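You operate a simulated robot arm through the tools that you are given. There is no shell and no other tool. Be economical: measure what you need, move in short steps, check, and stop when the job is done.

You are at the controls of a simulated two-armed robot. One attempt, no reset.

## Task
Take the blue cloth from the grey table and lay it out flat on the far end of the grey table.

The check looks at the end state, three seconds after you hand in, the way a careful person would. Anything else that was tipped, shoved, dropped, spilled or broken makes it a failure. Flat cloth is picked up by pressing the open fingertips on it (5 to 10 N) and closing them slowly along it; thin cloth reads only 2 to 8 mm in the jaws.

## Robot
Two 7-joint arms with three-finger grippers on one trunk, on a base that drives. Base frame: it is fixed to the floor where the robot stands at the start and does not move with it; the origin is under the middle of the robot, x ahead of it, y to its left, z up; the surface under the hand at the start is at about z = 0.75. Readings come in m, degrees, newtons and seconds.
The left shoulder is at the start at [0.05, 0.154, 0.979], the right one opposite. With the tool pointing down near the work surface each hand reaches from about 0.24 to 0.64 m from the robot's upright axis, wherever it stands, measured 20 degrees to its own side. Places, roughly: far end of the grey table [0.7, 0.3, 0.8]. Payload 2.69 kg a hand.
The TCP of each hand is the grasp point between the finger pads, 0.029 m short of the fingertips. In the tool frame z runs along the fingers and y along their closing line. The gripper opens to 0.12 m. The gripper's body begins 0.078 m behind the TCP.
Orientation is that of the tool frame in the base frame, as a unit quaternion [w, x, y, z]. With the fingers straight down and closing along the base's y, the tool's x points along the base's -x, its y along +y and its z along -z.

## Interface
- The arms move only by the tool jog_arm. It takes "left_increments", "right_increments" or both (then of equal length, played together; a hand with none holds still); each is a list of rows, each an object of numbers (a shift or turn left out is 0, a gripper value left out holds the last): "x", "y", "z": the shift along the tool's x, y, z in cm; "ax", "ay", "az": the turn, a rotation vector about the tool's x, y, z in degrees; "grip": the gripper command, from -1 (shut) to 1 (fully open), values between in proportion. In form: [{"x": .., "y": .., "z": .., "ax": .., "ay": .., "az": .., "grip": ..}, ...]. A call has 1 to 8 rows; each row is the pose to reach, as a shift and turn from the pose commanded when the call began, along the tool's axes at that moment. Each row takes 0.2 s and may step no farther than 0.05 m and 8.6 degrees from the row before; otherwise, or with a gripper value out of range, the whole call is refused. Where a pose cannot be reached the arm comes as near as it can. A force on the tool above 40 N (or 10 N above the force at the start of the call, whichever is more), or a blocked arm, ends the call early, and 0.2 s more pass. The fingers move at their own pace and stop on an object; they squeeze with about 35 N. The grip force told is the motor's: it shows also when the fingers shut on nothing. Time passes only in rows, and 0.2 s behind the last, so rows that repeat a pose let the fingers close. It gives the time, the measured TCP pose, the force on the tool (base axes), the opening and the grip force at its end, in the units of the frame above (readings bear some noise), with the torque about the TCP (base axes, N m) and any sound that the robot's microphone picked up.
- Cameras (640 x 400 px; columns grow to the right, rows downward): "scene" is now at [0.1642, 0.0233, 1.1354]; the picture's right is [0.27, -0.96, 0.00], its down [-0.47, -0.13, -0.87] and it looks along [0.84, 0.24, -0.48] (base axes); focal length 214 px, centre (320, 200). "left" rides on the left gripper at [0.063, 0, -0.104] in its tool frame; the picture's right is [0.00, 1.00, 0.00], its down [-0.83, 0.00, -0.56] and it looks along [-0.56, 0.00, 0.83] (tool axes); focal length 275 px, centre (320, 200). "right" rides on the right gripper at [0.063, 0, -0.104] in its tool frame; the picture's right is [0.00, 1.00, 0.00], its down [-0.83, 0.00, -0.56] and it looks along [-0.56, 0.00, 0.83] (tool axes); focal length 275 px, centre (320, 200). There is no depth. A picture from a camera that has moved, and an enlarged one, comes with that camera's place and axes in the base frame and with its lens.
- get_image(camera): a new picture of that camera. No time passes.
- move_column(by): slides the trunk up (or, below 0, down) by that many m; the arms and the scene camera ride with it, the base frame stays. It gives what a move gives, with no picture.
- roll_base(legs): drives the robot by 1 to 6 legs, each [ahead, left, turn to the left] in m, m and degrees, along the robot's own axes; the way and the turn of a leg run together, so that a leg with both is an arc; at most 1.5 m and 180 degrees a leg. The arms and the cameras ride along, it lands a little off, and it stops where it bumps. It gives what a move gives.
- aim_head(pan, tilt): turns the head with the scene camera to pan (to the left, within 80 degrees either way) and tilt (down, from -29 to 69), counted from straight ahead of the robot. It gives what a move gives.
- enlarge(camera, box): a new picture of the part [left, top, right, bottom] of that camera's present view, enlarged. No time passes.
- job_done(): hands the job in; it is judged then, once.

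Work in short steps. Places have to be worked out from the pictures, the camera data and where the tool is seen: move nearer, look again, correct. Check each grasp and each placing, and mend what went wrong. You have 120 turns and 92 pictures in all, those below and enlarged ones among them. Open the grippers and draw the arms clear of the work before you hand the job in, unless the task says otherwise; then end with one line.

The tools are called after "Request:" by a JSON object that holds its "api" and its "payload". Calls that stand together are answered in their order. jog_arm: Moves the arms, as the interface text tells. Its arguments: {"type":"object","properties":{"left_increments":{"type":"array"},"right_increments":{"type":"array"}},"required":[]} The other tools are called the same way: move_column (by) slides the trunk up or down; roll_base (legs) drives the base; aim_head (pan, tilt) turns the head that bears the scene camera; get_image (camera) takes a picture; enlarge (camera, box) takes an enlarged picture of a part of a camera's view; job_done () hands the job in.

At the start:

```text
time_s: 0.0
left_ee_pos: [0.3149, 0.2582, 1.0294]
left_tool_rot: [0.0, 0.0, 1.0, 0.0]
left_contact_force: [0.3, 1.0, 0.7]
left_torque: [0.0, 0.0, -0.01]
left_grip_width: 0.12
left_finger_force: 0.1
right_ee_pos: [0.3389, -0.0571, 1.0625]
right_tool_rot: [0.0, 0.0, 1.0, -0.001]
right_contact_force: [-0.2, 0.0, 1.2]
right_torque: [-0.01, -0.03, 0.0]
right_grip_width: 0.12
right_finger_force: 0.1
trunk travel left (down, up): [-0.35, 0.088]
robot x, y, heading: [0.0016, 0.0025, -0.1]
head pan, tilt: [15.8, 29.0]
```

scene: 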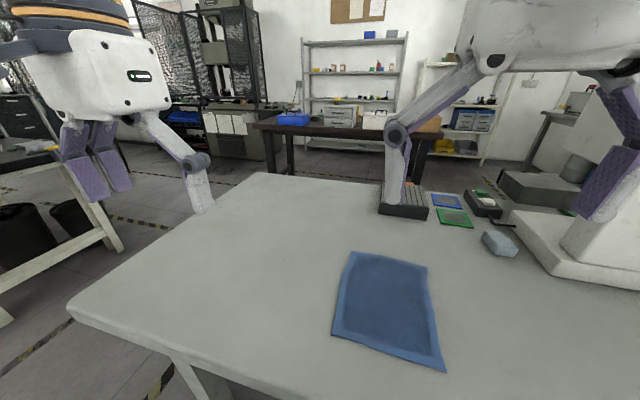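
right: 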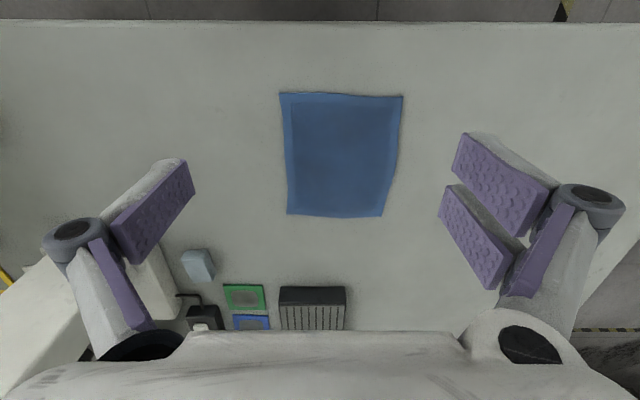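
left: 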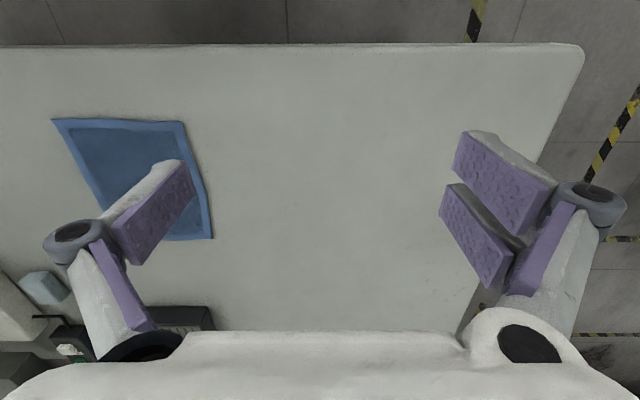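

The cloth spans about x 0.37–0.59, y −0.12–0.06, and the table left end is free around [0.7, 0.3]. I plan a two-handed pick of the near corners with the fingers closing along x, so I first turn both hands 90° (cameras outward) while moving above the near edge.

Request:
{"api": "jog_arm", "payload": {"left_increments": [{"x": -1, "y": -1.7, "az": 8.5}, {"x": -2, "y": -3.4, "az": 17}, {"x": -3, "y": -5.1, "az": 25.5}, {"x": -4, "y": -6.8, "az": 34}, {"x": -5, "y": -8.5, "az": 42.5}, {"x": -6, "y": -10.2, "az": 51}, {"x": -7, "y": -12, "az": 59.5}, {"x": -8, "y": -13.8, "az": 68}], "right_increments": [{"x": -0.7, "y": -0.8, "az": -8.5}, {"x": -1.4, "y": -1.6, "az": -17}, {"x": -2.1, "y": -2.4, "az": -25.5}, {"x": -2.8, "y": -3.2, "az": -34}, {"x": -3.5, "y": -4, "az": -42.5}, {"x": -4.2, "y": -4.8, "az": -51}, {"x": -4.9, "y": -5.6, "az": -59.5}, {"x": -5.6, "y": -6.3, "az": -68}]}}

Request:
{"api": "aim_head", "payload": {"pan": 0, "tilt": 60}}

Request:
{"api": "get_image", "payload": {"camera": "scene"}}

```text
time_s: 1.8
left_ee_pos: [0.3701, 0.107, 1.0169]
left_tool_rot: [0.001, 0.558, 0.83, 0.0]
left_contact_force: [-0.5, -0.8, 0.6]
left_torque: [0.01, 0.0, -0.03]
left_grip_width: 0.12
left_finger_force: 0.1
left hand out of reach, approached as far as the arm can: row 8
right_ee_pos: [0.3953, -0.1208, 1.0625]
right_tool_rot: [0.001, -0.56, 0.829, 0.0]
right_contact_force: [-1.0, 0.0, 0.5]
right_torque: [0.02, -0.01, 0.02]
right_grip_width: 0.1202
right_finger_force: 0.0
trunk travel left (down, up): [-0.35, 0.088]
robot x, y, heading: [0.0021, -0.0008, -0.1]
head pan, tilt: [15.8, 29.0]
```

```text
time_s: 2.8
left_ee_pos: [0.3711, 0.1082, 1.0166]
left_tool_rot: [0.002, 0.557, 0.83, 0.001]
left_contact_force: [0.1, -0.3, -0.1]
left_torque: [0.01, 0.01, -0.04]
left_grip_width: 0.1201
left_finger_force: 0.2
right_ee_pos: [0.3959, -0.1198, 1.0605]
right_tool_rot: [0.0, -0.558, 0.83, 0.0]
right_contact_force: [0.0, -0.1, -0.3]
right_torque: [0.01, -0.02, 0.01]
right_grip_width: 0.1201
right_finger_force: 0.0
trunk travel left (down, up): [-0.35, 0.088]
robot x, y, heading: [-0.0016, 0.0044, 0.1]
head pan, tilt: [0.0, 60.0]
```

```text
88 pictures are left
camera scene: at [0.1435, -0.0014, 1.0917], right [0.0, -1.0, 0.0], down [-0.87, 0.0, -0.5], along [0.5, 0.0, -0.87], focal length 214 px, centre (320, 200)
```

scene: 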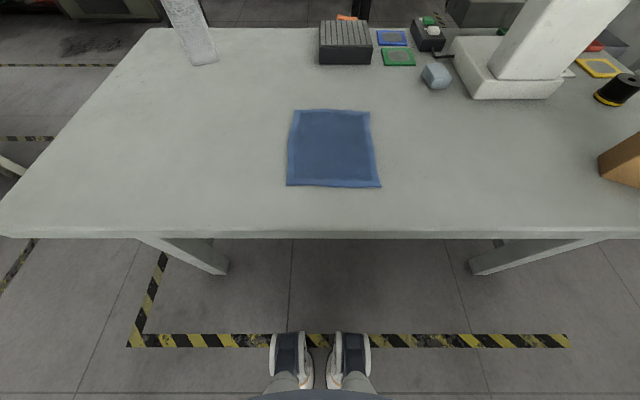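

Table edge is at x≈0.27, robot front ≈0.11, so there's room to drive forward later; cloth corners are confirmed. The left arm ran near a limit at this height; I lower both hands above the near corners, with jaws at about 4.5 cm, and check whether it's reachable there.

Request:
{"api": "jog_arm", "payload": {"left_increments": [{"z": 3.5, "grip": -0.25}, {"z": 7}, {"x": -2, "y": -0.8, "z": 10.5}, {"x": -4, "y": -1.6, "z": 14}, {"x": -6.5, "y": -2.6, "z": 17}], "right_increments": [{"z": 4, "grip": -0.25}, {"z": 8}, {"z": 12}, {"x": -0.7, "y": 0.3, "z": 16}, {"x": -1.4, "y": 0.6, "z": 20}]}}

Request:
{"api": "get_image", "payload": {"camera": "scene"}}

Request:
{"api": "get_image", "payload": {"camera": "left"}}

```text
time_s: 4.0
left_ee_pos: [0.3713, 0.0378, 0.8441]
left_tool_rot: [0.0, 0.56, 0.829, 0.0]
left_contact_force: [0.4, 0.8, 0.5]
left_torque: [-0.02, 0.05, 0.02]
left_grip_width: 0.0452
left_finger_force: 0.0
right_ee_pos: [0.395, -0.1052, 0.861]
right_tool_rot: [0.001, -0.56, 0.828, 0.0]
right_contact_force: [0.5, 0.5, -0.8]
right_torque: [0.0, 0.02, 0.01]
right_grip_width: 0.0451
right_finger_force: 0.0
trunk travel left (down, up): [-0.35, 0.088]
robot x, y, heading: [-0.0, 0.0026, -0.0]
head pan, tilt: [0.0, 60.0]
```

```text
87 pictures are left
camera scene: at [0.1438, -0.0016, 1.0916], right [0.0, -1.0, 0.0], down [-0.87, 0.0, -0.5], along [0.5, 0.0, -0.87], focal length 214 px, centre (320, 200)
```

scene: 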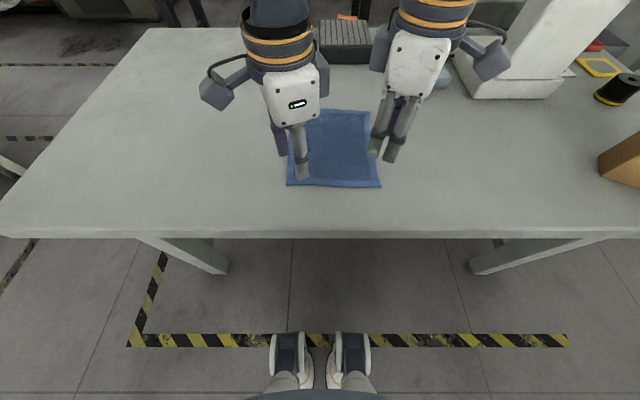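

```text
86 pictures are left
camera left: at [0.3473, 0.0962, 0.9497], right [0.93, 0.37, 0.0], down [0.31, -0.77, 0.56], along [0.21, -0.52, -0.83], focal length 275 px, centre (320, 200)
```

left: 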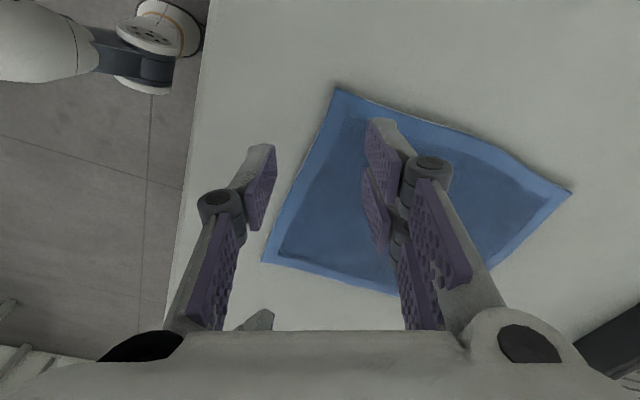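

Both hands are positioned well; I shift each so both fingertips land on cloth just inside the near corners (jaws 3.5 cm), down to z≈0.795.

Request:
{"api": "jog_arm", "payload": {"left_increments": [{"x": -0.4, "y": 1.4, "grip": -0.42}, {"x": -0.9, "y": 2.8, "z": 2}, {"x": -0.9, "y": 2.8, "z": 3.5}, {"x": -0.9, "y": 2.8, "z": 4.9}], "right_increments": [{"x": -0.4, "y": -0.2, "grip": -0.42}, {"x": -0.8, "y": -0.2, "z": 3}, {"x": -0.8, "y": -0.2, "z": 5}, {"x": -0.8, "y": -0.2, "z": 6.6}]}}

Request:
{"api": "get_image", "payload": {"camera": "left"}}

Request:
{"api": "get_image", "payload": {"camera": "right"}}

Request:
{"api": "enlarge", "payload": {"camera": "scene", "box": [240, 80, 440, 205]}}

```text
time_s: 5.0
left_ee_pos: [0.4001, 0.0408, 0.7967]
left_tool_rot: [0.0, 0.559, 0.829, 0.0]
left_contact_force: [-0.2, 1.1, -0.6]
left_torque: [0.02, -0.03, -0.06]
left_grip_width: 0.0346
left_finger_force: 0.0
right_ee_pos: [0.4003, -0.0972, 0.7943]
right_tool_rot: [0.0, -0.559, 0.829, 0.0]
right_contact_force: [0.6, -0.2, 0.4]
right_torque: [-0.05, 0.0, 0.01]
right_grip_width: 0.035
right_finger_force: 0.1
trunk travel left (down, up): [-0.35, 0.088]
robot x, y, heading: [0.0022, -0.0029, -0.1]
head pan, tilt: [0.0, 60.0]
```

```text
85 pictures are left
camera left: at [0.3771, 0.0986, 0.9012], right [0.93, 0.37, 0.0], down [0.31, -0.77, 0.56], along [0.21, -0.52, -0.83], focal length 275 px, centre (320, 200)
```

left: 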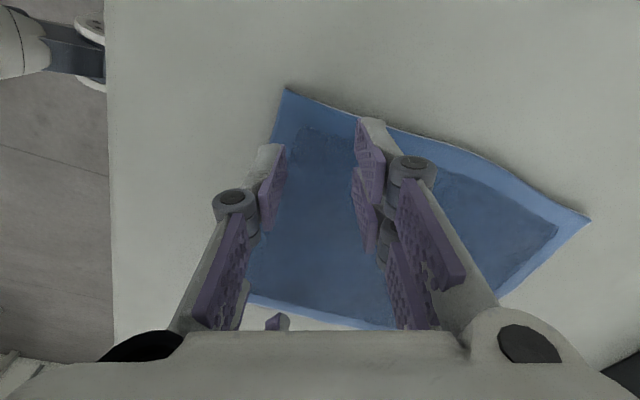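

```text
84 pictures are left
camera right: at [0.3762, -0.1566, 0.8993], right [-0.93, 0.37, 0.0], down [0.31, 0.77, 0.56], along [0.21, 0.52, -0.83], focal length 275 px, centre (320, 200)
```

right: 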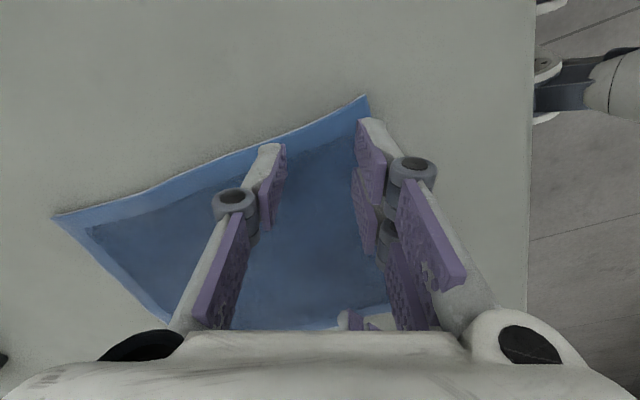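

```text
3.20 times, centred on (340, 142) of scene
camera zoom: at [0.1436, -0.0013, 1.0917], right [0.0, -1.0, 0.0], down [-0.87, 0.0, -0.5], along [0.5, 0.0, -0.87], focal length 686 px, centre (256, 384)
```

zoom: 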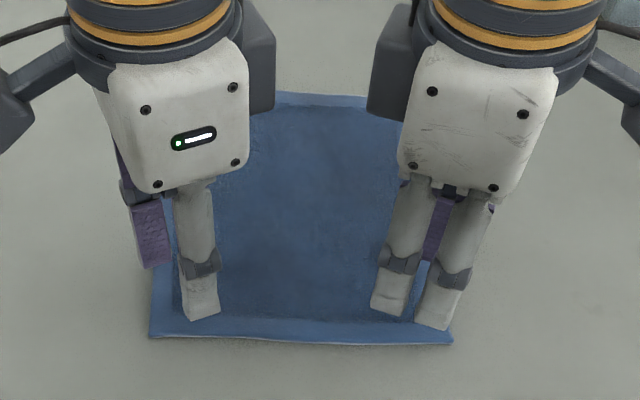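

The near fingers are right over the cloth's near edge; I shift both 1.3 cm inward along x, then descend in small steps until a few newtons of pressure.

Request:
{"api": "jog_arm", "payload": {"left_increments": [{"x": -0.5, "y": 1.2}, {"x": -0.5, "y": 1.2, "z": 0.7}, {"x": -0.5, "y": 1.2, "z": 1.3}, {"x": -0.5, "y": 1.2, "z": 1.6}], "right_increments": [{"x": -0.5, "y": -1.2}, {"x": -0.5, "y": -1.2, "z": 0.6}, {"x": -0.5, "y": -1.2, "z": 1.1}, {"x": -0.5, "y": -1.2, "z": 1.4}]}}

```text
time_s: 6.0
left_ee_pos: [0.4144, 0.0394, 0.7827]
left_tool_rot: [0.001, 0.559, 0.829, 0.0]
left_contact_force: [-0.3, 0.8, 7.1]
left_torque: [0.0, -0.04, 0.02]
left_grip_width: 0.0349
left_finger_force: 0.1
right_ee_pos: [0.412, -0.0981, 0.7825]
right_tool_rot: [0.001, -0.56, 0.829, 0.0]
right_contact_force: [0.6, 0.5, 1.2]
right_torque: [0.01, -0.02, -0.01]
right_grip_width: 0.0348
right_finger_force: 0.1
trunk travel left (down, up): [-0.35, 0.088]
robot x, y, heading: [0.0039, -0.0006, 0.1]
head pan, tilt: [0.0, 60.0]
```

Left presses at 7 N; the right is just about touching. I press the right 2 mm more.

Request:
{"api": "jog_arm", "payload": {"right_increments": [{"z": 0.2}, {"z": 0.2}]}}

```text
time_s: 6.6
left_ee_pos: [0.4125, 0.04, 0.781]
left_tool_rot: [0.001, 0.559, 0.829, 0.0]
left_contact_force: [2.0, 0.0, 7.0]
left_torque: [0.02, -0.09, 0.0]
left_grip_width: 0.0349
left_finger_force: 0.1
right_ee_pos: [0.4121, -0.0984, 0.7809]
right_tool_rot: [0.001, -0.559, 0.829, 0.0]
right_contact_force: [1.2, 0.8, 12.9]
right_torque: [0.09, 0.07, -0.01]
right_grip_width: 0.0349
right_finger_force: 0.1
trunk travel left (down, up): [-0.35, 0.088]
robot x, y, heading: [-0.0006, -0.0019, 0.1]
head pan, tilt: [0.0, 60.0]
```

Right is at 12.9 N, so I ease it by about 0.7 mm and close both slowly along the cloth.

Request:
{"api": "jog_arm", "payload": {"left_increments": [{"grip": -0.5}, {"grip": -0.57}, {"grip": -0.64}, {"grip": -0.71}, {"grip": -0.78}, {"grip": -0.86}, {"grip": -0.94}, {"grip": -1}], "right_increments": [{"z": -0.07, "grip": -0.5}, {"z": -0.07, "grip": -0.57}, {"z": -0.07, "grip": -0.64}, {"z": -0.07, "grip": -0.71}, {"z": -0.07, "grip": -0.78}, {"z": -0.07, "grip": -0.86}, {"z": -0.07, "grip": -0.94}, {"z": -0.07, "grip": -1}]}}

Request:
{"api": "enlarge", "payload": {"camera": "scene", "box": [240, 80, 440, 205]}}

```text
time_s: 8.4
left_ee_pos: [0.4136, 0.0395, 0.7809]
left_tool_rot: [0.0, 0.558, 0.83, 0.001]
left_contact_force: [0.1, -3.0, 3.4]
left_torque: [-0.11, 0.03, -0.01]
left_grip_width: 0.0041
left_finger_force: 32.4
right_ee_pos: [0.4128, -0.0982, 0.7803]
right_tool_rot: [0.0, -0.56, 0.829, 0.0]
right_contact_force: [-0.5, 3.0, 3.8]
right_torque: [0.05, -0.01, 0.07]
right_grip_width: 0.0044
right_finger_force: 33.3
trunk travel left (down, up): [-0.35, 0.088]
robot x, y, heading: [0.0014, -0.0001, -0.3]
head pan, tilt: [0.0, 60.0]
```

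```text
3.20 times, centred on (340, 142) of scene
camera zoom: at [0.1431, -0.0014, 1.0917], right [0.0, -1.0, 0.0], down [-0.87, 0.0, -0.5], along [0.5, 0.0, -0.87], focal length 686 px, centre (256, 384)
```

zoom: 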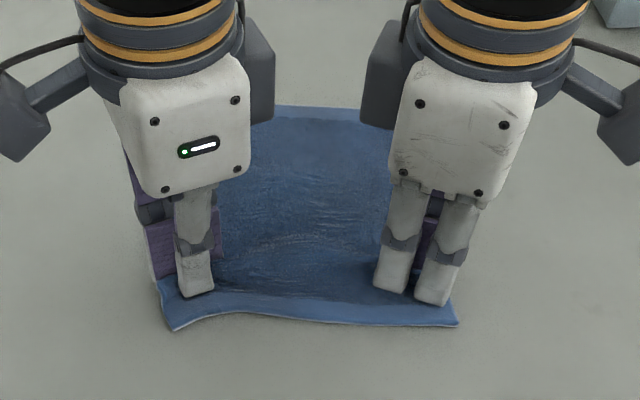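

Both jaws read about 4 mm with the near edge gathered – a real grasp. I lift both together, to about z 1.03.

Request:
{"api": "jog_arm", "payload": {"left_increments": [{"z": -3}, {"z": -7}, {"z": -11}, {"z": -15}, {"z": -19}, {"z": -23}, {"z": -25}, {"z": -25}], "right_increments": [{"z": -3}, {"z": -7}, {"z": -11}, {"z": -15}, {"z": -19}, {"z": -23}, {"z": -25}, {"z": -25}]}}

Request:
{"api": "get_image", "payload": {"camera": "scene"}}

Request:
{"api": "get_image", "payload": {"camera": "left"}}

```text
time_s: 10.2
left_ee_pos: [0.3915, 0.0362, 1.0201]
left_tool_rot: [0.002, 0.558, 0.83, 0.001]
left_contact_force: [0.7, -1.8, 0.9]
left_torque: [-0.07, 0.02, -0.01]
left_grip_width: 0.0045
left_finger_force: 32.7
left hand out of reach, approached as far as the arm can: row 6, 7, 8
right_ee_pos: [0.4134, -0.0964, 1.0299]
right_tool_rot: [0.0, -0.559, 0.829, 0.0]
right_contact_force: [-0.1, 3.1, -0.2]
right_torque: [0.07, -0.02, 0.06]
right_grip_width: 0.0042
right_finger_force: 33.4
trunk travel left (down, up): [-0.35, 0.088]
robot x, y, heading: [-0.0014, 0.0023, 0.2]
head pan, tilt: [0.0, 60.0]
```

```text
81 pictures are left
camera scene: at [0.1435, -0.0014, 1.0916], right [0.0, -1.0, 0.0], down [-0.87, 0.0, -0.5], along [0.5, 0.0, -0.87], focal length 214 px, centre (320, 200)
```

scene: 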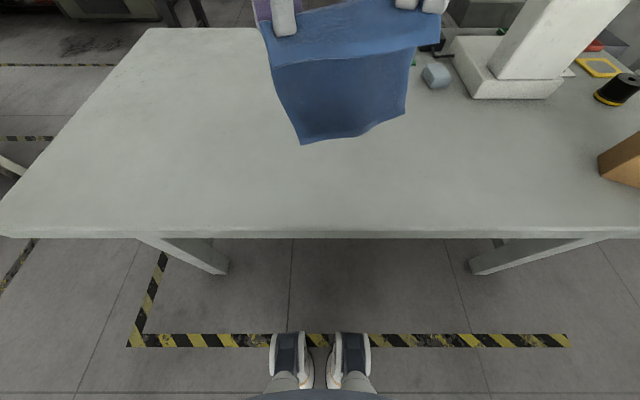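

```text
80 pictures are left
camera left: at [0.3679, 0.0946, 1.1242], right [0.93, 0.37, 0.0], down [0.31, -0.77, 0.56], along [0.21, -0.52, -0.83], focal length 275 px, centre (320, 200)
```

left: 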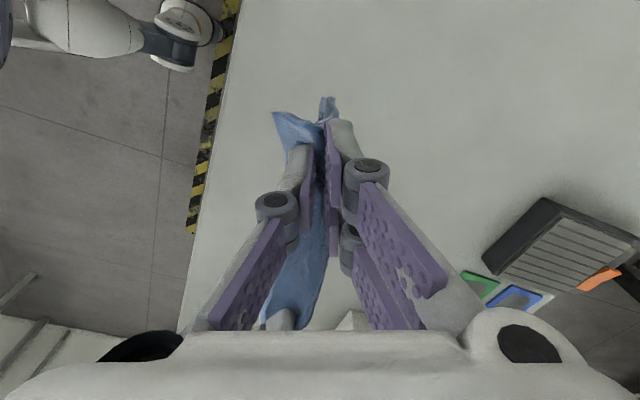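

The cloth hangs cleanly between both hands. I raise the trunk for clearance and reach, then drive left 0.33 m and ahead 0.12 m.

Request:
{"api": "move_column", "payload": {"by": 0.08}}

Request:
{"api": "roll_base", "payload": {"legs": [[0, 0.33, 0], [0.12, 0, 0]]}}

Request:
{"api": "get_image", "payload": {"camera": "scene"}}

```text
time_s: 11.1
left_ee_pos: [0.3393, 0.0314, 1.1729]
left_tool_rot: [0.1, 0.556, 0.823, 0.06]
left_contact_force: [11.3, -19.2, -12.0]
left_torque: [-0.42, -0.18, -0.05]
left_grip_width: 0.0043
left_finger_force: 32.5
right_ee_pos: [0.3999, -0.0892, 1.1195]
right_tool_rot: [0.019, -0.565, 0.825, -0.002]
right_contact_force: [-13.6, 19.4, 9.8]
right_torque: [0.76, 0.24, 0.35]
right_grip_width: 0.0046
right_finger_force: 33.0
trunk travel left (down, up): [-0.42, 0.018]
robot x, y, heading: [0.0011, -0.0025, 0.0]
head pan, tilt: [0.0, 60.0]
stopped: the force on the tool passed its limit at 48 N (the readings are from after the stop); the commanded pose is now the measured one
```

```text
time_s: 15.0
left_ee_pos: [0.4635, 0.3628, 1.1712]
left_tool_rot: [0.097, 0.555, 0.824, 0.059]
left_contact_force: [15.9, -26.2, -14.9]
left_torque: [-0.55, -0.23, -0.05]
left_grip_width: 0.0043
left_finger_force: 33.1
right_ee_pos: [0.5219, 0.2385, 1.1153]
right_tool_rot: [0.016, -0.564, 0.825, 0.001]
right_contact_force: [-14.8, 25.2, 14.6]
right_torque: [0.98, 0.32, 0.46]
right_grip_width: 0.0046
right_finger_force: 33.3
trunk travel left (down, up): [-0.42, 0.018]
robot x, y, heading: [0.1225, 0.3294, 0.4]
head pan, tilt: [0.0, 60.0]
```

```text
79 pictures are left
camera scene: at [0.2111, 0.3272, 1.1749], right [0.0, -1.0, 0.0], down [-0.87, 0.0, -0.5], along [0.5, 0.0, -0.87], focal length 214 px, centre (320, 200)
```

scene: 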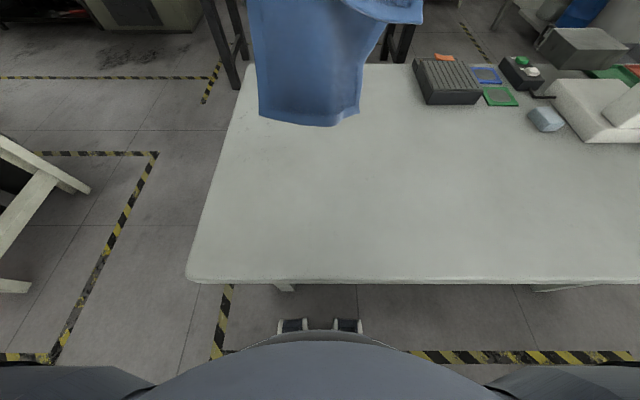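

The drive landed well and the cloth is still gripped, but the left hand was pulled out of pose near its upper limit, tensioning the cloth (~30 N). I bring both hands down to z≈1.06, level and squared up again.

Request:
{"api": "jog_arm", "payload": {"left_increments": [{"x": -0.1, "y": 0.4, "z": 2.4, "ax": 2.4, "ay": 1.1}, {"x": -0.1, "y": 0.9, "z": 4.8, "ax": 4.8, "ay": 2.2}, {"x": -0.2, "y": 1.4, "z": 7.2, "ax": 7.2, "ay": 3.3}, {"x": -0.2, "y": 1.9, "z": 9.6, "ax": 9.6, "ay": 4.4}, {"x": -0.3, "y": 2.45, "z": 11.8, "ax": 11.8, "ay": 5.4}], "right_increments": [{"z": 1.1}, {"z": 2.2}, {"z": 3.3}, {"z": 4.4}, {"z": 5.5}]}}

Request:
{"api": "get_image", "payload": {"camera": "scene"}}

```text
time_s: 16.2
left_ee_pos: [0.4962, 0.3642, 1.0536]
left_tool_rot: [0.0, 0.559, 0.829, -0.002]
left_contact_force: [0.7, 0.1, 0.0]
left_torque: [0.02, -0.1, -0.02]
left_grip_width: 0.0043
left_finger_force: 33.1
left hand out of reach, approached as far as the arm can: row 4, 5
right_ee_pos: [0.523, 0.2394, 1.0608]
right_tool_rot: [0.016, -0.564, 0.826, 0.001]
right_contact_force: [-1.1, -0.1, 0.0]
right_torque: [0.0, -0.03, 0.02]
right_grip_width: 0.0042
right_finger_force: 32.2
trunk travel left (down, up): [-0.42, 0.018]
robot x, y, heading: [0.1204, 0.3303, 0.3]
head pan, tilt: [0.0, 60.0]
```

```text
78 pictures are left
camera scene: at [0.2108, 0.3272, 1.1748], right [0.0, -1.0, 0.0], down [-0.87, 0.0, -0.5], along [0.5, 0.0, -0.87], focal length 214 px, centre (320, 200)
```

scene: 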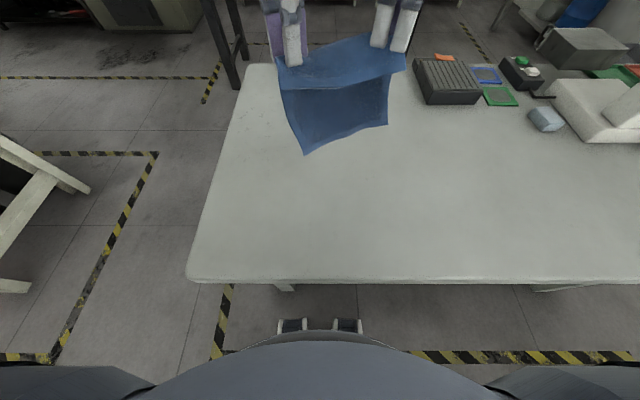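

Tension is gone and the cloth is square. Raising the trunk seemed to pull the shoulders back, so I lower it 0.08 m and see whether that moves the arms forward.

Request:
{"api": "move_column", "payload": {"by": -0.08}}

Request:
{"api": "get_image", "payload": {"camera": "scene"}}

```text
time_s: 17.4
left_ee_pos: [0.4961, 0.3639, 0.9768]
left_tool_rot: [0.002, 0.559, 0.829, -0.001]
left_contact_force: [-0.2, -0.6, 0.2]
left_torque: [0.0, -0.07, 0.0]
left_grip_width: 0.004
left_finger_force: 32.1
right_ee_pos: [0.5239, 0.2399, 0.9807]
right_tool_rot: [0.016, -0.563, 0.826, 0.0]
right_contact_force: [-0.2, 0.1, 0.2]
right_torque: [-0.01, -0.02, 0.0]
right_grip_width: 0.0041
right_finger_force: 32.6
trunk travel left (down, up): [-0.34, 0.098]
robot x, y, heading: [0.1165, 0.3276, 0.0]
head pan, tilt: [0.0, 60.0]
```

```text
77 pictures are left
camera scene: at [0.2664, 0.3273, 1.0804], right [0.0, -1.0, 0.0], down [-0.87, 0.0, -0.5], along [0.5, 0.0, -0.87], focal length 214 px, centre (320, 200)
```

scene: 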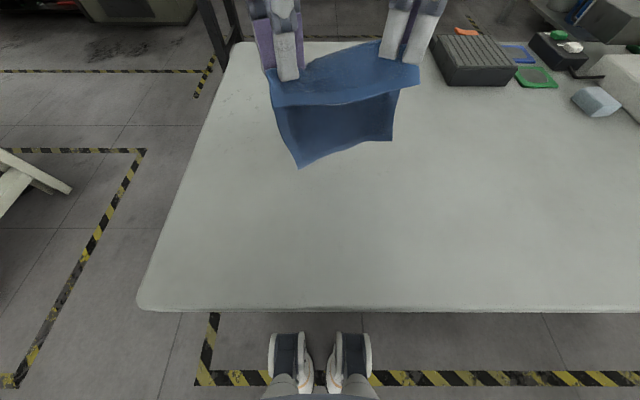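

The shoulders came forward again. I drive 0.06 m further (front still short of the table edge), then extend both hands evenly forward to about x 0.64.

Request:
{"api": "roll_base", "payload": {"legs": [[0.06, 0, 0]]}}

Request:
{"api": "jog_arm", "payload": {"left_increments": [{"x": -0.8, "y": 1.95}, {"x": -1.55, "y": 3.9}, {"x": -2.3, "y": 5.85}, {"x": -3.1, "y": 7.8}], "right_increments": [{"x": -0.5, "y": -1.3}, {"x": -1, "y": -2.6}, {"x": -1.6, "y": -3.9}, {"x": -2.1, "y": -5.2}]}}

```text
time_s: 18.4
left_ee_pos: [0.5248, 0.3658, 0.976]
left_tool_rot: [0.001, 0.555, 0.832, -0.001]
left_contact_force: [-0.4, -0.1, -0.3]
left_torque: [0.04, -0.11, 0.0]
left_grip_width: 0.0041
left_finger_force: 33.2
right_ee_pos: [0.5527, 0.2406, 0.9809]
right_tool_rot: [0.017, -0.565, 0.825, 0.001]
right_contact_force: [-0.2, -0.1, -1.0]
right_torque: [-0.02, -0.05, -0.03]
right_grip_width: 0.0042
right_finger_force: 32.6
trunk travel left (down, up): [-0.34, 0.098]
robot x, y, heading: [0.1475, 0.3284, 0.3]
head pan, tilt: [0.0, 60.0]
stopped in leg 1: the robot was blocked; the commanded pose is now the measured one
```

```text
time_s: 19.4
left_ee_pos: [0.5637, 0.3614, 0.9619]
left_tool_rot: [0.001, 0.555, 0.832, -0.001]
left_contact_force: [2.1, 0.0, 0.1]
left_torque: [-0.03, -0.05, 0.0]
left_grip_width: 0.004
left_finger_force: 32.9
left hand out of reach, approached as far as the arm can: row 2, 3, 4
right_ee_pos: [0.6103, 0.2411, 0.9808]
right_tool_rot: [0.015, -0.565, 0.825, 0.001]
right_contact_force: [-1.0, 0.9, 0.6]
right_torque: [0.0, 0.01, 0.02]
right_grip_width: 0.004
right_finger_force: 32.8
trunk travel left (down, up): [-0.34, 0.098]
robot x, y, heading: [0.1463, 0.3258, 0.0]
head pan, tilt: [0.0, 60.0]
```

The base touched the table edge and stopped at x 0.147. The left arm's reach is limited by its wrist yaw, so I turn the left hand back by about 34° while pushing forward to match the right.

Request:
{"api": "roll_base", "payload": {"legs": [[-0.01, 0, 0]]}}

Request:
{"api": "jog_arm", "payload": {"left_increments": [{"az": -8.5}, {"az": -17}, {"x": -0.6, "y": 1.5, "az": -25.5}, {"x": -1.3, "y": 3.1, "az": -34}, {"x": -1.9, "y": 4.6, "z": -1, "az": -34}]}}

Request:
{"api": "get_image", "payload": {"camera": "scene"}}

```text
time_s: 20.1
left_ee_pos: [0.553, 0.362, 0.9621]
left_tool_rot: [0.0, 0.554, 0.832, -0.001]
left_contact_force: [0.9, -0.8, 1.0]
left_torque: [-0.01, -0.04, 0.02]
left_grip_width: 0.0038
left_finger_force: 32.6
right_ee_pos: [0.5992, 0.2403, 0.9807]
right_tool_rot: [0.016, -0.565, 0.825, 0.001]
right_contact_force: [-0.2, -0.3, -0.9]
right_torque: [0.01, 0.0, 0.04]
right_grip_width: 0.0041
right_finger_force: 33.3
trunk travel left (down, up): [-0.34, 0.098]
robot x, y, heading: [0.1377, 0.3305, 0.3]
head pan, tilt: [0.0, 60.0]
```

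```text
time_s: 21.3
left_ee_pos: [0.6034, 0.3607, 0.9713]
left_tool_rot: [0.0, 0.286, 0.958, -0.001]
left_contact_force: [0.5, -0.1, 0.4]
left_torque: [-0.04, 0.05, -0.09]
left_grip_width: 0.0041
left_finger_force: 32.8
right_ee_pos: [0.6005, 0.2399, 0.9807]
right_tool_rot: [0.015, -0.565, 0.825, 0.001]
right_contact_force: [-0.4, 0.5, -1.0]
right_torque: [-0.01, -0.04, 0.0]
right_grip_width: 0.0042
right_finger_force: 34.0
trunk travel left (down, up): [-0.34, 0.098]
robot x, y, heading: [0.1384, 0.3295, 0.3]
head pan, tilt: [0.0, 60.0]
```

```text
76 pictures are left
camera scene: at [0.2857, 0.3268, 1.0804], right [0.01, -1.0, 0.0], down [-0.87, -0.01, -0.5], along [0.5, 0.0, -0.87], focal length 214 px, centre (320, 200)
```

scene: 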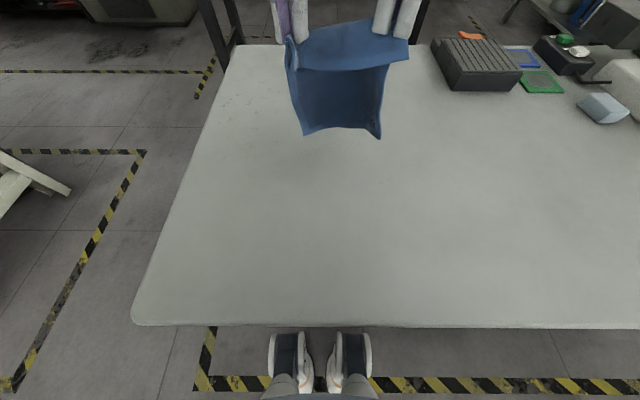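

That worked: both hands are now at x 0.60. I go 8 cm further, easing left yaw another 17°.

Request:
{"api": "jog_arm", "payload": {"left_increments": [{"x": -1.6, "y": 1.2, "az": -5}, {"x": -3.2, "y": 2.4, "az": -10}, {"x": -4.8, "y": 3.6, "az": -17}, {"x": -6.4, "y": 4.8, "z": -0.5, "az": -17}], "right_increments": [{"x": -0.7, "y": -1.9}, {"x": -1.4, "y": -3.8}, {"x": -2, "y": -5.7}, {"x": -2.7, "y": -7.55}]}}

Request:
{"api": "get_image", "payload": {"camera": "scene"}}

```text
time_s: 22.3
left_ee_pos: [0.6749, 0.3694, 0.9719]
left_tool_rot: [0.0, 0.143, 0.99, -0.001]
left_contact_force: [0.6, -2.1, -0.4]
left_torque: [-0.1, 0.01, -0.1]
left_grip_width: 0.0039
left_finger_force: 32.8
left hand out of reach, approached as far as the arm can: row 4
right_ee_pos: [0.6818, 0.2404, 0.9825]
right_tool_rot: [0.014, -0.565, 0.825, 0.001]
right_contact_force: [0.6, 2.6, -0.4]
right_torque: [0.01, -0.01, 0.02]
right_grip_width: 0.0042
right_finger_force: 32.9
trunk travel left (down, up): [-0.34, 0.098]
robot x, y, heading: [0.1395, 0.3277, 0.3]
head pan, tilt: [0.0, 60.0]
```

```text
75 pictures are left
camera scene: at [0.286, 0.3278, 1.0803], right [0.01, -1.0, 0.0], down [-0.87, -0.01, -0.5], along [0.5, 0.0, -0.87], focal length 214 px, centre (320, 200)
```

scene: 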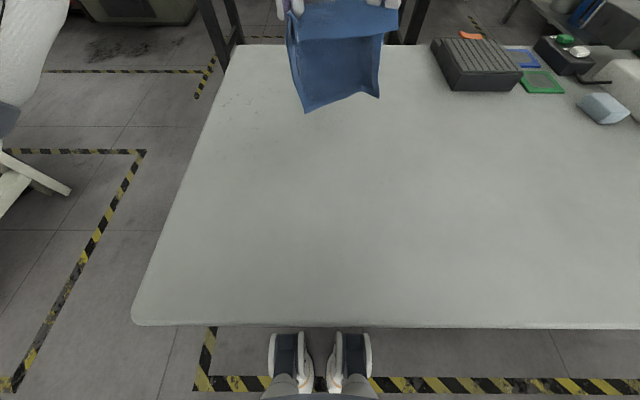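

Both reach x 0.68 here. Since low down the arms reach farther, I'll lay it by touching the free edge down near x 0.59 and then drawing the gripped edge forward and down to x≈0.78. First I move back to x 0.60, lower to z 0.95 and settle.

Request:
{"api": "jog_arm", "payload": {"left_increments": [{"x": 2.4, "y": -0.7}, {"x": 4.8, "y": -1.4}, {"x": 7.2, "y": -2.1}, {"x": 7.2, "y": -2.1, "z": 1}, {"x": 7.2, "y": -2.1, "z": 2.2}, {"x": 7.2, "y": -2.1, "z": 2.2}], "right_increments": [{"x": 1, "y": 2.5}, {"x": 2, "y": 5.1}, {"x": 3, "y": 7.6}, {"x": 3, "y": 7.6, "z": 1.5}, {"x": 3, "y": 7.6, "z": 3.2}, {"x": 3, "y": 7.6, "z": 3.2}]}}

Request:
{"api": "get_image", "payload": {"camera": "scene"}}

```text
time_s: 23.7
left_ee_pos: [0.5989, 0.3702, 0.949]
left_tool_rot: [0.0, 0.143, 0.99, -0.001]
left_contact_force: [-1.1, -1.7, 0.0]
left_torque: [-0.05, 0.03, -0.12]
left_grip_width: 0.0039
left_finger_force: 32.9
right_ee_pos: [0.5987, 0.2381, 0.9489]
right_tool_rot: [0.016, -0.566, 0.825, 0.001]
right_contact_force: [0.6, 2.7, 0.1]
right_torque: [-0.01, -0.03, 0.0]
right_grip_width: 0.004
right_finger_force: 33.3
trunk travel left (down, up): [-0.34, 0.098]
robot x, y, heading: [0.1383, 0.3268, 0.2]
head pan, tilt: [0.0, 60.0]
```

```text
74 pictures are left
camera scene: at [0.2856, 0.327, 1.0804], right [0.01, -1.0, 0.0], down [-0.87, -0.01, -0.5], along [0.5, 0.0, -0.87], focal length 214 px, centre (320, 200)
```

scene: 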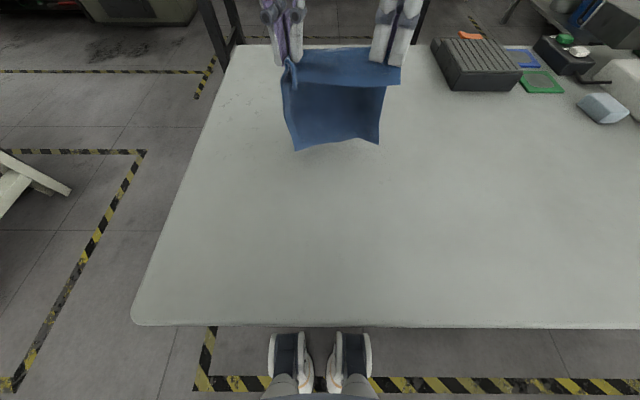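

Looking at the fold, the small lip sits on the robot side, so laying by drawing forward would tuck it under; it must be laid by drawing hands back toward the robot. For that the robot should stand at the table's left end, so I check that space with the head turned left.

Request:
{"api": "aim_head", "payload": {"pan": 75, "tilt": 30}}

Request:
{"api": "get_image", "payload": {"camera": "scene"}}

```text
time_s: 25.2
left_ee_pos: [0.5994, 0.3689, 0.9488]
left_tool_rot: [-0.001, 0.143, 0.99, -0.002]
left_contact_force: [-0.1, -1.5, 0.2]
left_torque: [-0.07, -0.02, -0.1]
left_grip_width: 0.0042
left_finger_force: 33.3
right_ee_pos: [0.5991, 0.2382, 0.9498]
right_tool_rot: [0.015, -0.565, 0.825, 0.0]
right_contact_force: [-0.5, 1.2, -0.5]
right_torque: [-0.01, -0.05, 0.02]
right_grip_width: 0.0044
right_finger_force: 33.0
trunk travel left (down, up): [-0.34, 0.098]
robot x, y, heading: [0.1386, 0.3292, 0.3]
head pan, tilt: [75.0, 30.0]
```

```text
73 pictures are left
camera scene: at [0.242, 0.4141, 1.1224], right [0.97, -0.25, 0.0], down [-0.13, -0.48, -0.87], along [0.22, 0.84, -0.5], focal length 214 px, centre (320, 200)
```

scene: 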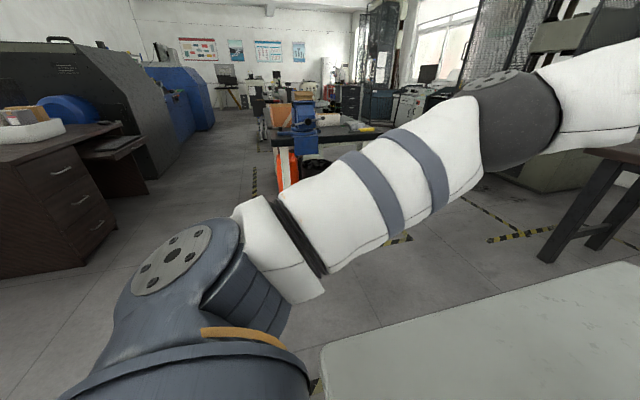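

The area to the left is clear out to y≈1.9. I lift the hands 5 cm and draw back 4 cm, then back off, strafe left past the table end and turn to face it.

Request:
{"api": "jog_arm", "payload": {"left_increments": [{"z": -2}, {"x": 1.3, "y": -0.4, "z": -4}, {"x": 2.6, "y": -0.8, "z": -5}, {"x": 3.8, "y": -1.1, "z": -5}], "right_increments": [{"z": -2}, {"x": 0.5, "y": 1.2, "z": -4}, {"x": 1, "y": 2.5, "z": -5}, {"x": 1.5, "y": 3.7, "z": -5}]}}

Request:
{"api": "roll_base", "payload": {"legs": [[-0.05, 0, 0], [0, 0.83, 0]]}}

Request:
{"api": "aim_head", "payload": {"pan": 0, "tilt": 45}}

Request:
{"api": "get_image", "payload": {"camera": "scene"}}

```text
time_s: 26.2
left_ee_pos: [0.5591, 0.371, 1.0004]
left_tool_rot: [0.0, 0.142, 0.99, -0.001]
left_contact_force: [-0.1, -3.6, 0.2]
left_torque: [-0.12, 0.01, -0.12]
left_grip_width: 0.0046
left_finger_force: 32.4
right_ee_pos: [0.5574, 0.2376, 0.9973]
right_tool_rot: [0.015, -0.565, 0.825, 0.001]
right_contact_force: [-0.1, 3.5, 0.1]
right_torque: [0.06, 0.0, 0.0]
right_grip_width: 0.0045
right_finger_force: 32.7
trunk travel left (down, up): [-0.34, 0.098]
robot x, y, heading: [0.1376, 0.3278, 0.1]
head pan, tilt: [75.0, 30.0]
```

```text
time_s: 33.4
left_ee_pos: [0.5064, 1.1965, 0.9992]
left_tool_rot: [0.0, 0.145, 0.989, -0.001]
left_contact_force: [0.1, -3.5, -0.4]
left_torque: [-0.13, -0.01, -0.1]
left_grip_width: 0.0043
left_finger_force: 32.7
right_ee_pos: [0.5046, 1.0628, 0.997]
right_tool_rot: [0.015, -0.564, 0.826, 0.001]
right_contact_force: [0.9, 4.0, 0.8]
right_torque: [0.07, -0.05, -0.04]
right_grip_width: 0.004
right_finger_force: 33.1
trunk travel left (down, up): [-0.34, 0.098]
robot x, y, heading: [0.0871, 1.1549, -0.0]
head pan, tilt: [75.0, 30.0]
```

```text
time_s: 34.9
left_ee_pos: [0.5076, 1.1955, 0.9997]
left_tool_rot: [-0.001, 0.144, 0.99, -0.002]
left_contact_force: [0.0, -3.2, -0.1]
left_torque: [-0.11, -0.02, -0.1]
left_grip_width: 0.0044
left_finger_force: 33.2
right_ee_pos: [0.5051, 1.0629, 0.9975]
right_tool_rot: [0.016, -0.563, 0.826, 0.001]
right_contact_force: [0.8, 3.4, -0.1]
right_torque: [0.07, -0.07, -0.01]
right_grip_width: 0.0042
right_finger_force: 32.7
trunk travel left (down, up): [-0.34, 0.098]
robot x, y, heading: [0.0847, 1.1541, -0.1]
head pan, tilt: [0.0, 45.0]
```

```text
72 pictures are left
camera scene: at [0.2477, 1.1544, 1.0999], right [0.0, -1.0, 0.0], down [-0.71, 0.0, -0.71], along [0.71, 0.0, -0.71], focal length 214 px, centre (320, 200)
```

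scene: 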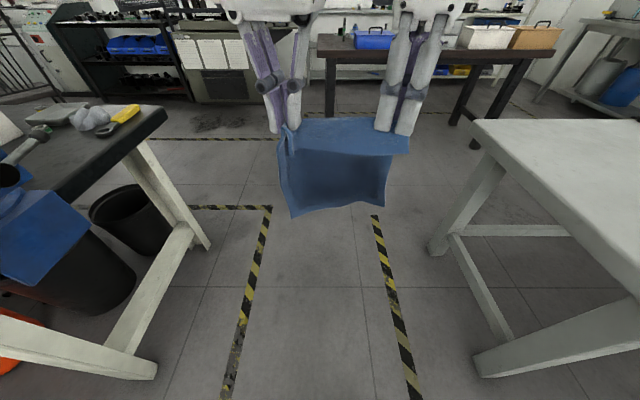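

The aisle between the table end (y≈0.58) and the other bench (y≈1.75) is clear. I turn right 90°, move 0.1 m ahead, then strafe left (+x) 0.63 m.

Request:
{"api": "roll_base", "payload": {"legs": [[0, 0, -90], [0.1, 0, 0], [0, 0.63, 0]]}}

Request:
{"api": "get_image", "payload": {"camera": "scene"}}

```text
time_s: 44.8
left_ee_pos: [0.7593, 0.6372, 0.9996]
left_tool_rot: [0.0, 0.801, 0.599, 0.0]
left_contact_force: [-2.6, -0.1, 0.2]
left_torque: [0.01, 0.08, 0.04]
left_grip_width: 0.0039
left_finger_force: 33.2
right_ee_pos: [0.6256, 0.6378, 0.9971]
right_tool_rot: [0.011, 0.183, 0.983, -0.011]
right_contact_force: [2.9, 0.7, -0.1]
right_torque: [0.01, -0.02, 0.14]
right_grip_width: 0.0043
right_finger_force: 32.9
trunk travel left (down, up): [-0.34, 0.098]
robot x, y, heading: [0.7165, 1.06, -89.7]
head pan, tilt: [0.0, 45.0]
```

```text
71 pictures are left
camera scene: at [0.7166, 0.8941, 1.0998], right [-1.0, -0.01, 0.0], down [0.0, 0.71, -0.71], along [0.0, -0.71, -0.71], focal length 214 px, centre (320, 200)
```

scene: 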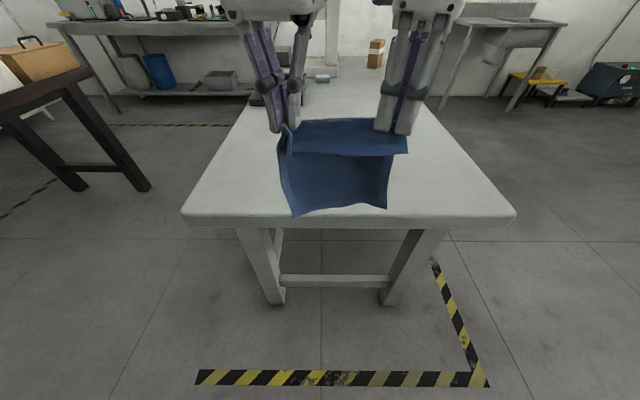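

Robot now faces the table's left end, with the cloth centred near x≈0.69. I drive ahead 0.32 m, just short of the edge.

Request:
{"api": "roll_base", "payload": {"legs": [[0.32, 0, 0]]}}

Request:
{"api": "aim_head", "payload": {"pan": 0, "tilt": 60}}

Request:
{"api": "get_image", "payload": {"camera": "scene"}}

```text
time_s: 46.9
left_ee_pos: [0.7612, 0.3155, 0.9999]
left_tool_rot: [0.0, 0.8, 0.6, -0.001]
left_contact_force: [-4.4, -1.2, 0.4]
left_torque: [0.03, 0.12, 0.08]
left_grip_width: 0.0038
left_finger_force: 32.8
right_ee_pos: [0.6286, 0.3181, 0.9968]
right_tool_rot: [0.011, 0.183, 0.983, -0.011]
right_contact_force: [3.3, -1.0, -1.0]
right_torque: [0.03, -0.06, 0.13]
right_grip_width: 0.0042
right_finger_force: 32.8
trunk travel left (down, up): [-0.34, 0.098]
robot x, y, heading: [0.7198, 0.7319, -89.7]
head pan, tilt: [0.0, 45.0]
```

```text
time_s: 47.7
left_ee_pos: [0.7607, 0.3175, 1.0007]
left_tool_rot: [0.0, 0.8, 0.599, -0.001]
left_contact_force: [-3.3, -0.5, -0.7]
left_torque: [0.0, 0.08, 0.08]
left_grip_width: 0.0039
left_finger_force: 32.6
right_ee_pos: [0.6275, 0.3168, 0.9968]
right_tool_rot: [0.011, 0.182, 0.983, -0.009]
right_contact_force: [3.7, -0.9, -0.1]
right_torque: [-0.03, -0.07, 0.11]
right_grip_width: 0.0044
right_finger_force: 33.3
trunk travel left (down, up): [-0.34, 0.098]
robot x, y, heading: [0.7197, 0.7371, -89.5]
head pan, tilt: [0.0, 60.0]
```

```text
70 pictures are left
camera scene: at [0.7189, 0.5888, 1.0804], right [-1.0, -0.01, 0.0], down [-0.01, 0.87, -0.5], along [0.0, -0.5, -0.87], focal length 214 px, centre (320, 200)
```

scene: 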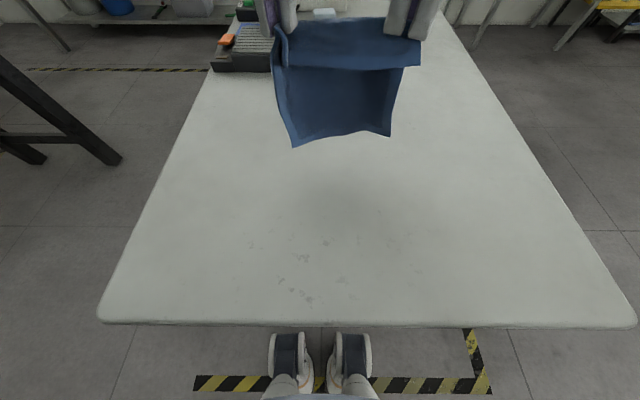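

The far objects (heat sink at y≲0.0) are well clear of the landing zone. I extend both hands to y≈0.205 at z≈0.98 and let the cloth settle.

Request:
{"api": "jog_arm", "payload": {"left_increments": [{"x": -2.7, "y": 0.8, "z": 0.5}, {"x": -5.4, "y": 1.6, "z": 1}, {"x": -8.1, "y": 2.4, "z": 1.5}, {"x": -10.8, "y": 3.1, "z": 2}, {"x": -10.8, "y": 3.1, "z": 2}, {"x": -10.8, "y": 3.1, "z": 2}], "right_increments": [{"x": -1, "y": -2.6, "z": 0.4}, {"x": -2, "y": -5.2, "z": 0.8}, {"x": -3, "y": -7.8, "z": 1.2}, {"x": -4, "y": -10.4, "z": 1.7}, {"x": -4, "y": -10.4, "z": 1.7}, {"x": -4, "y": -10.4, "z": 1.7}]}}

Request:
{"api": "get_image", "payload": {"camera": "scene"}}

```text
time_s: 49.1
left_ee_pos: [0.761, 0.2049, 0.9788]
left_tool_rot: [0.0, 0.8, 0.599, -0.001]
left_contact_force: [-2.8, -0.6, -0.2]
left_torque: [0.0, 0.06, 0.08]
left_grip_width: 0.0039
left_finger_force: 32.9
right_ee_pos: [0.6288, 0.2061, 0.9836]
right_tool_rot: [0.01, 0.183, 0.983, -0.01]
right_contact_force: [2.7, -1.7, -0.3]
right_torque: [0.02, -0.04, 0.11]
right_grip_width: 0.0041
right_finger_force: 32.6
trunk travel left (down, up): [-0.34, 0.098]
robot x, y, heading: [0.7179, 0.7359, -89.7]
head pan, tilt: [0.0, 60.0]
```

```text
69 pictures are left
camera scene: at [0.7188, 0.5887, 1.0804], right [-1.0, -0.01, 0.0], down [-0.01, 0.87, -0.5], along [0.0, -0.5, -0.87], focal length 214 px, centre (320, 200)
```

scene: 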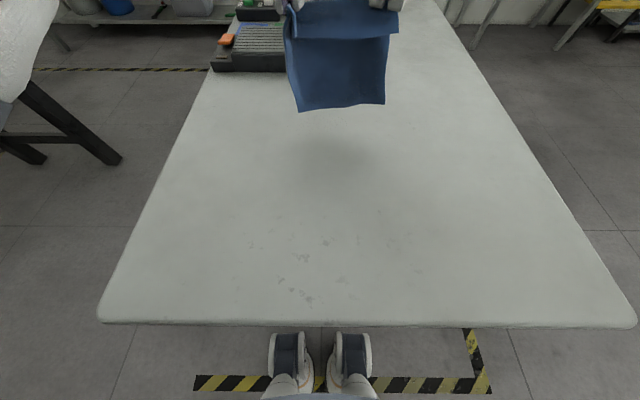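

The free edge hangs at y≈0.20, just off the table. I lower until it touches, then start the arc back toward the robot so the cloth lays down behind it.

Request:
{"api": "jog_arm", "payload": {"left_increments": [{"z": 1.9}, {"z": 3.2}, {"x": 2.7, "y": -0.8, "z": 3.6}, {"x": 5.4, "y": -1.6, "z": 4.4}, {"x": 7.9, "y": -2.3, "z": 5.7}, {"x": 10.1, "y": -2.9, "z": 7.2}], "right_increments": [{"z": 2.4}, {"z": 3.7}, {"x": 1, "y": 2.6, "z": 4.1}, {"x": 2, "y": 5.2, "z": 4.9}, {"x": 3, "y": 7.7, "z": 6.2}, {"x": 3.8, "y": 9.8, "z": 7.7}]}}

Request:
{"api": "get_image", "payload": {"camera": "scene"}}

Request:
{"api": "get_image", "payload": {"camera": "left"}}

```text
time_s: 50.5
left_ee_pos: [0.7613, 0.3097, 0.9065]
left_tool_rot: [-0.001, 0.8, 0.6, -0.002]
left_contact_force: [-0.2, 0.2, 0.3]
left_torque: [-0.02, 0.03, 0.06]
left_grip_width: 0.0039
left_finger_force: 32.6
right_ee_pos: [0.6296, 0.31, 0.9039]
right_tool_rot: [0.012, 0.182, 0.983, -0.01]
right_contact_force: [-0.1, 0.1, 0.7]
right_torque: [-0.04, -0.04, 0.11]
right_grip_width: 0.0042
right_finger_force: 32.7
trunk travel left (down, up): [-0.34, 0.098]
robot x, y, heading: [0.7166, 0.7382, -89.6]
head pan, tilt: [0.0, 60.0]
```

```text
68 pictures are left
camera scene: at [0.7189, 0.589, 1.0804], right [-1.0, -0.01, 0.0], down [-0.01, 0.87, -0.5], along [0.0, -0.5, -0.87], focal length 214 px, centre (320, 200)
```

scene: 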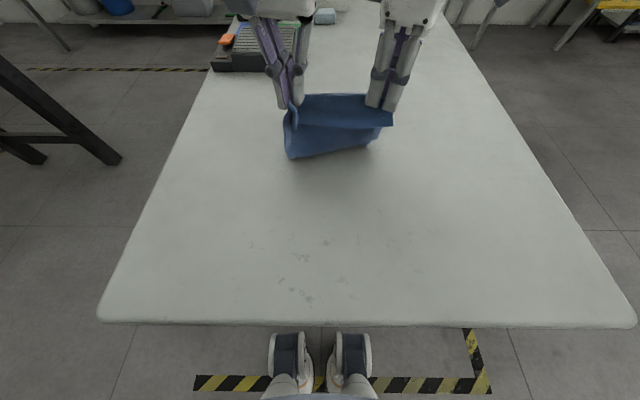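

```text
67 pictures are left
camera left: at [0.7784, 0.3695, 1.0122], right [0.96, -0.28, 0.0], down [-0.23, -0.8, 0.56], along [-0.16, -0.53, -0.83], focal length 275 px, centre (320, 200)
```

left: 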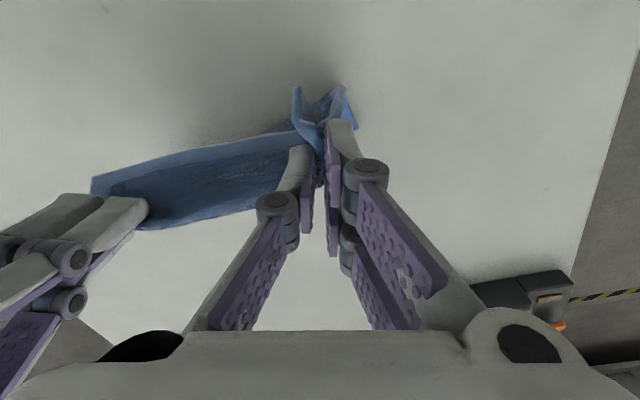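

The cloth has slack with a belly under the hands, so I draw back farther (5 cm) with only a little lowering to straighten it.

Request:
{"api": "jog_arm", "payload": {"left_increments": [{"x": 1.6, "y": -0.5, "z": 0.2}, {"x": 3.2, "y": -0.95, "z": 0.7}, {"x": 4.8, "y": -1.4, "z": 1.5}], "right_increments": [{"x": 0.6, "y": 1.55, "z": 0.2}, {"x": 1.2, "y": 3.1, "z": 0.7}, {"x": 1.8, "y": 4.7, "z": 1.5}]}}

Request:
{"api": "get_image", "payload": {"camera": "scene"}}

Request:
{"api": "get_image", "payload": {"camera": "right"}}

```text
time_s: 51.3
left_ee_pos: [0.7604, 0.359, 0.8925]
left_tool_rot: [-0.001, 0.8, 0.601, -0.001]
left_contact_force: [-2.3, 0.2, 0.3]
left_torque: [0.02, 0.05, 0.08]
left_grip_width: 0.0039
left_finger_force: 32.3
right_ee_pos: [0.6307, 0.3596, 0.8883]
right_tool_rot: [0.011, 0.183, 0.983, -0.01]
right_contact_force: [0.8, -1.2, 0.2]
right_torque: [0.0, -0.04, 0.09]
right_grip_width: 0.0043
right_finger_force: 33.1
trunk travel left (down, up): [-0.34, 0.098]
robot x, y, heading: [0.7157, 0.742, -89.3]
head pan, tilt: [0.0, 60.0]
```

```text
66 pictures are left
camera scene: at [0.7189, 0.589, 1.0804], right [-1.0, -0.01, 0.0], down [-0.01, 0.87, -0.5], along [0.0, -0.5, -0.87], focal length 214 px, centre (320, 200)
```

scene: 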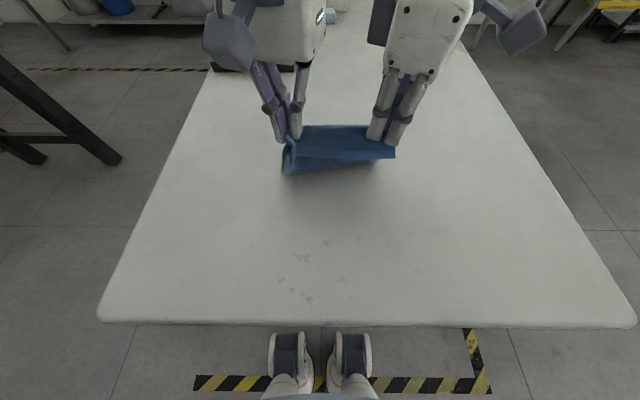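

```text
65 pictures are left
camera right: at [0.5686, 0.3841, 0.99], right [0.35, 0.93, -0.02], down [0.77, -0.28, 0.58], along [0.54, -0.22, -0.82], focal length 275 px, centre (320, 200)
```

right: 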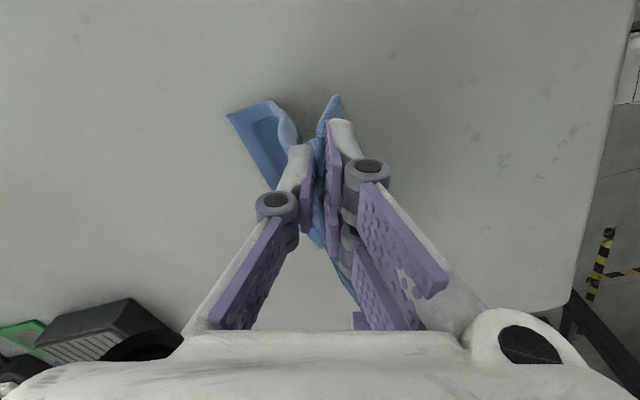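

The free edge is now at y≈0.28, so it slipped back before gripping the table. I lift, go out again to y≈0.20 and settle, so I can touch it down more firmly this time.

Request:
{"api": "jog_arm", "payload": {"left_increments": [{"z": -4}, {"x": -2.5, "y": 0.7, "z": -8.2}, {"x": -6, "y": 1.75, "z": -8.2}, {"x": -9.5, "y": 2.75, "z": -8.2}, {"x": -13, "y": 3.8, "z": -8.2}, {"x": -15.3, "y": 4.45, "z": -8.2}, {"x": -15.3, "y": 4.45, "z": -8.2}, {"x": -15.3, "y": 4.45, "z": -8.2}], "right_increments": [{"z": -4.4}, {"x": -1, "y": -2.4, "z": -8.7}, {"x": -2.2, "y": -5.8, "z": -8.7}, {"x": -3.5, "y": -9.2, "z": -8.7}, {"x": -4.8, "y": -12.6, "z": -8.7}, {"x": -5.7, "y": -14.8, "z": -8.7}, {"x": -5.7, "y": -14.8, "z": -8.7}, {"x": -5.7, "y": -14.8, "z": -8.7}]}}

Request:
{"api": "get_image", "payload": {"camera": "right"}}

```text
refused: row 2 steps farther than a row can; nothing moved
```

```text
64 pictures are left
camera right: at [0.5686, 0.3841, 0.99], right [0.35, 0.93, -0.02], down [0.77, -0.28, 0.58], along [0.54, -0.22, -0.82], focal length 275 px, centre (320, 200)
```

right: 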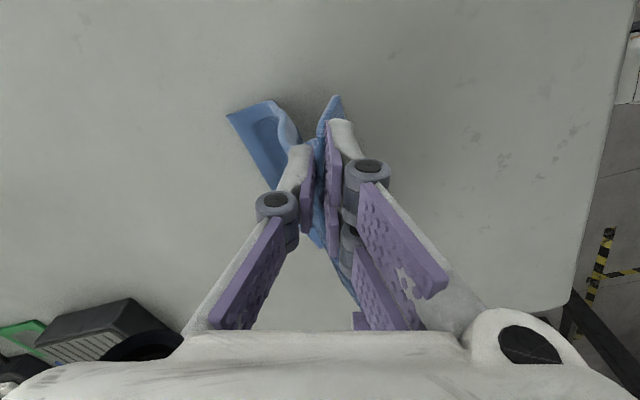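

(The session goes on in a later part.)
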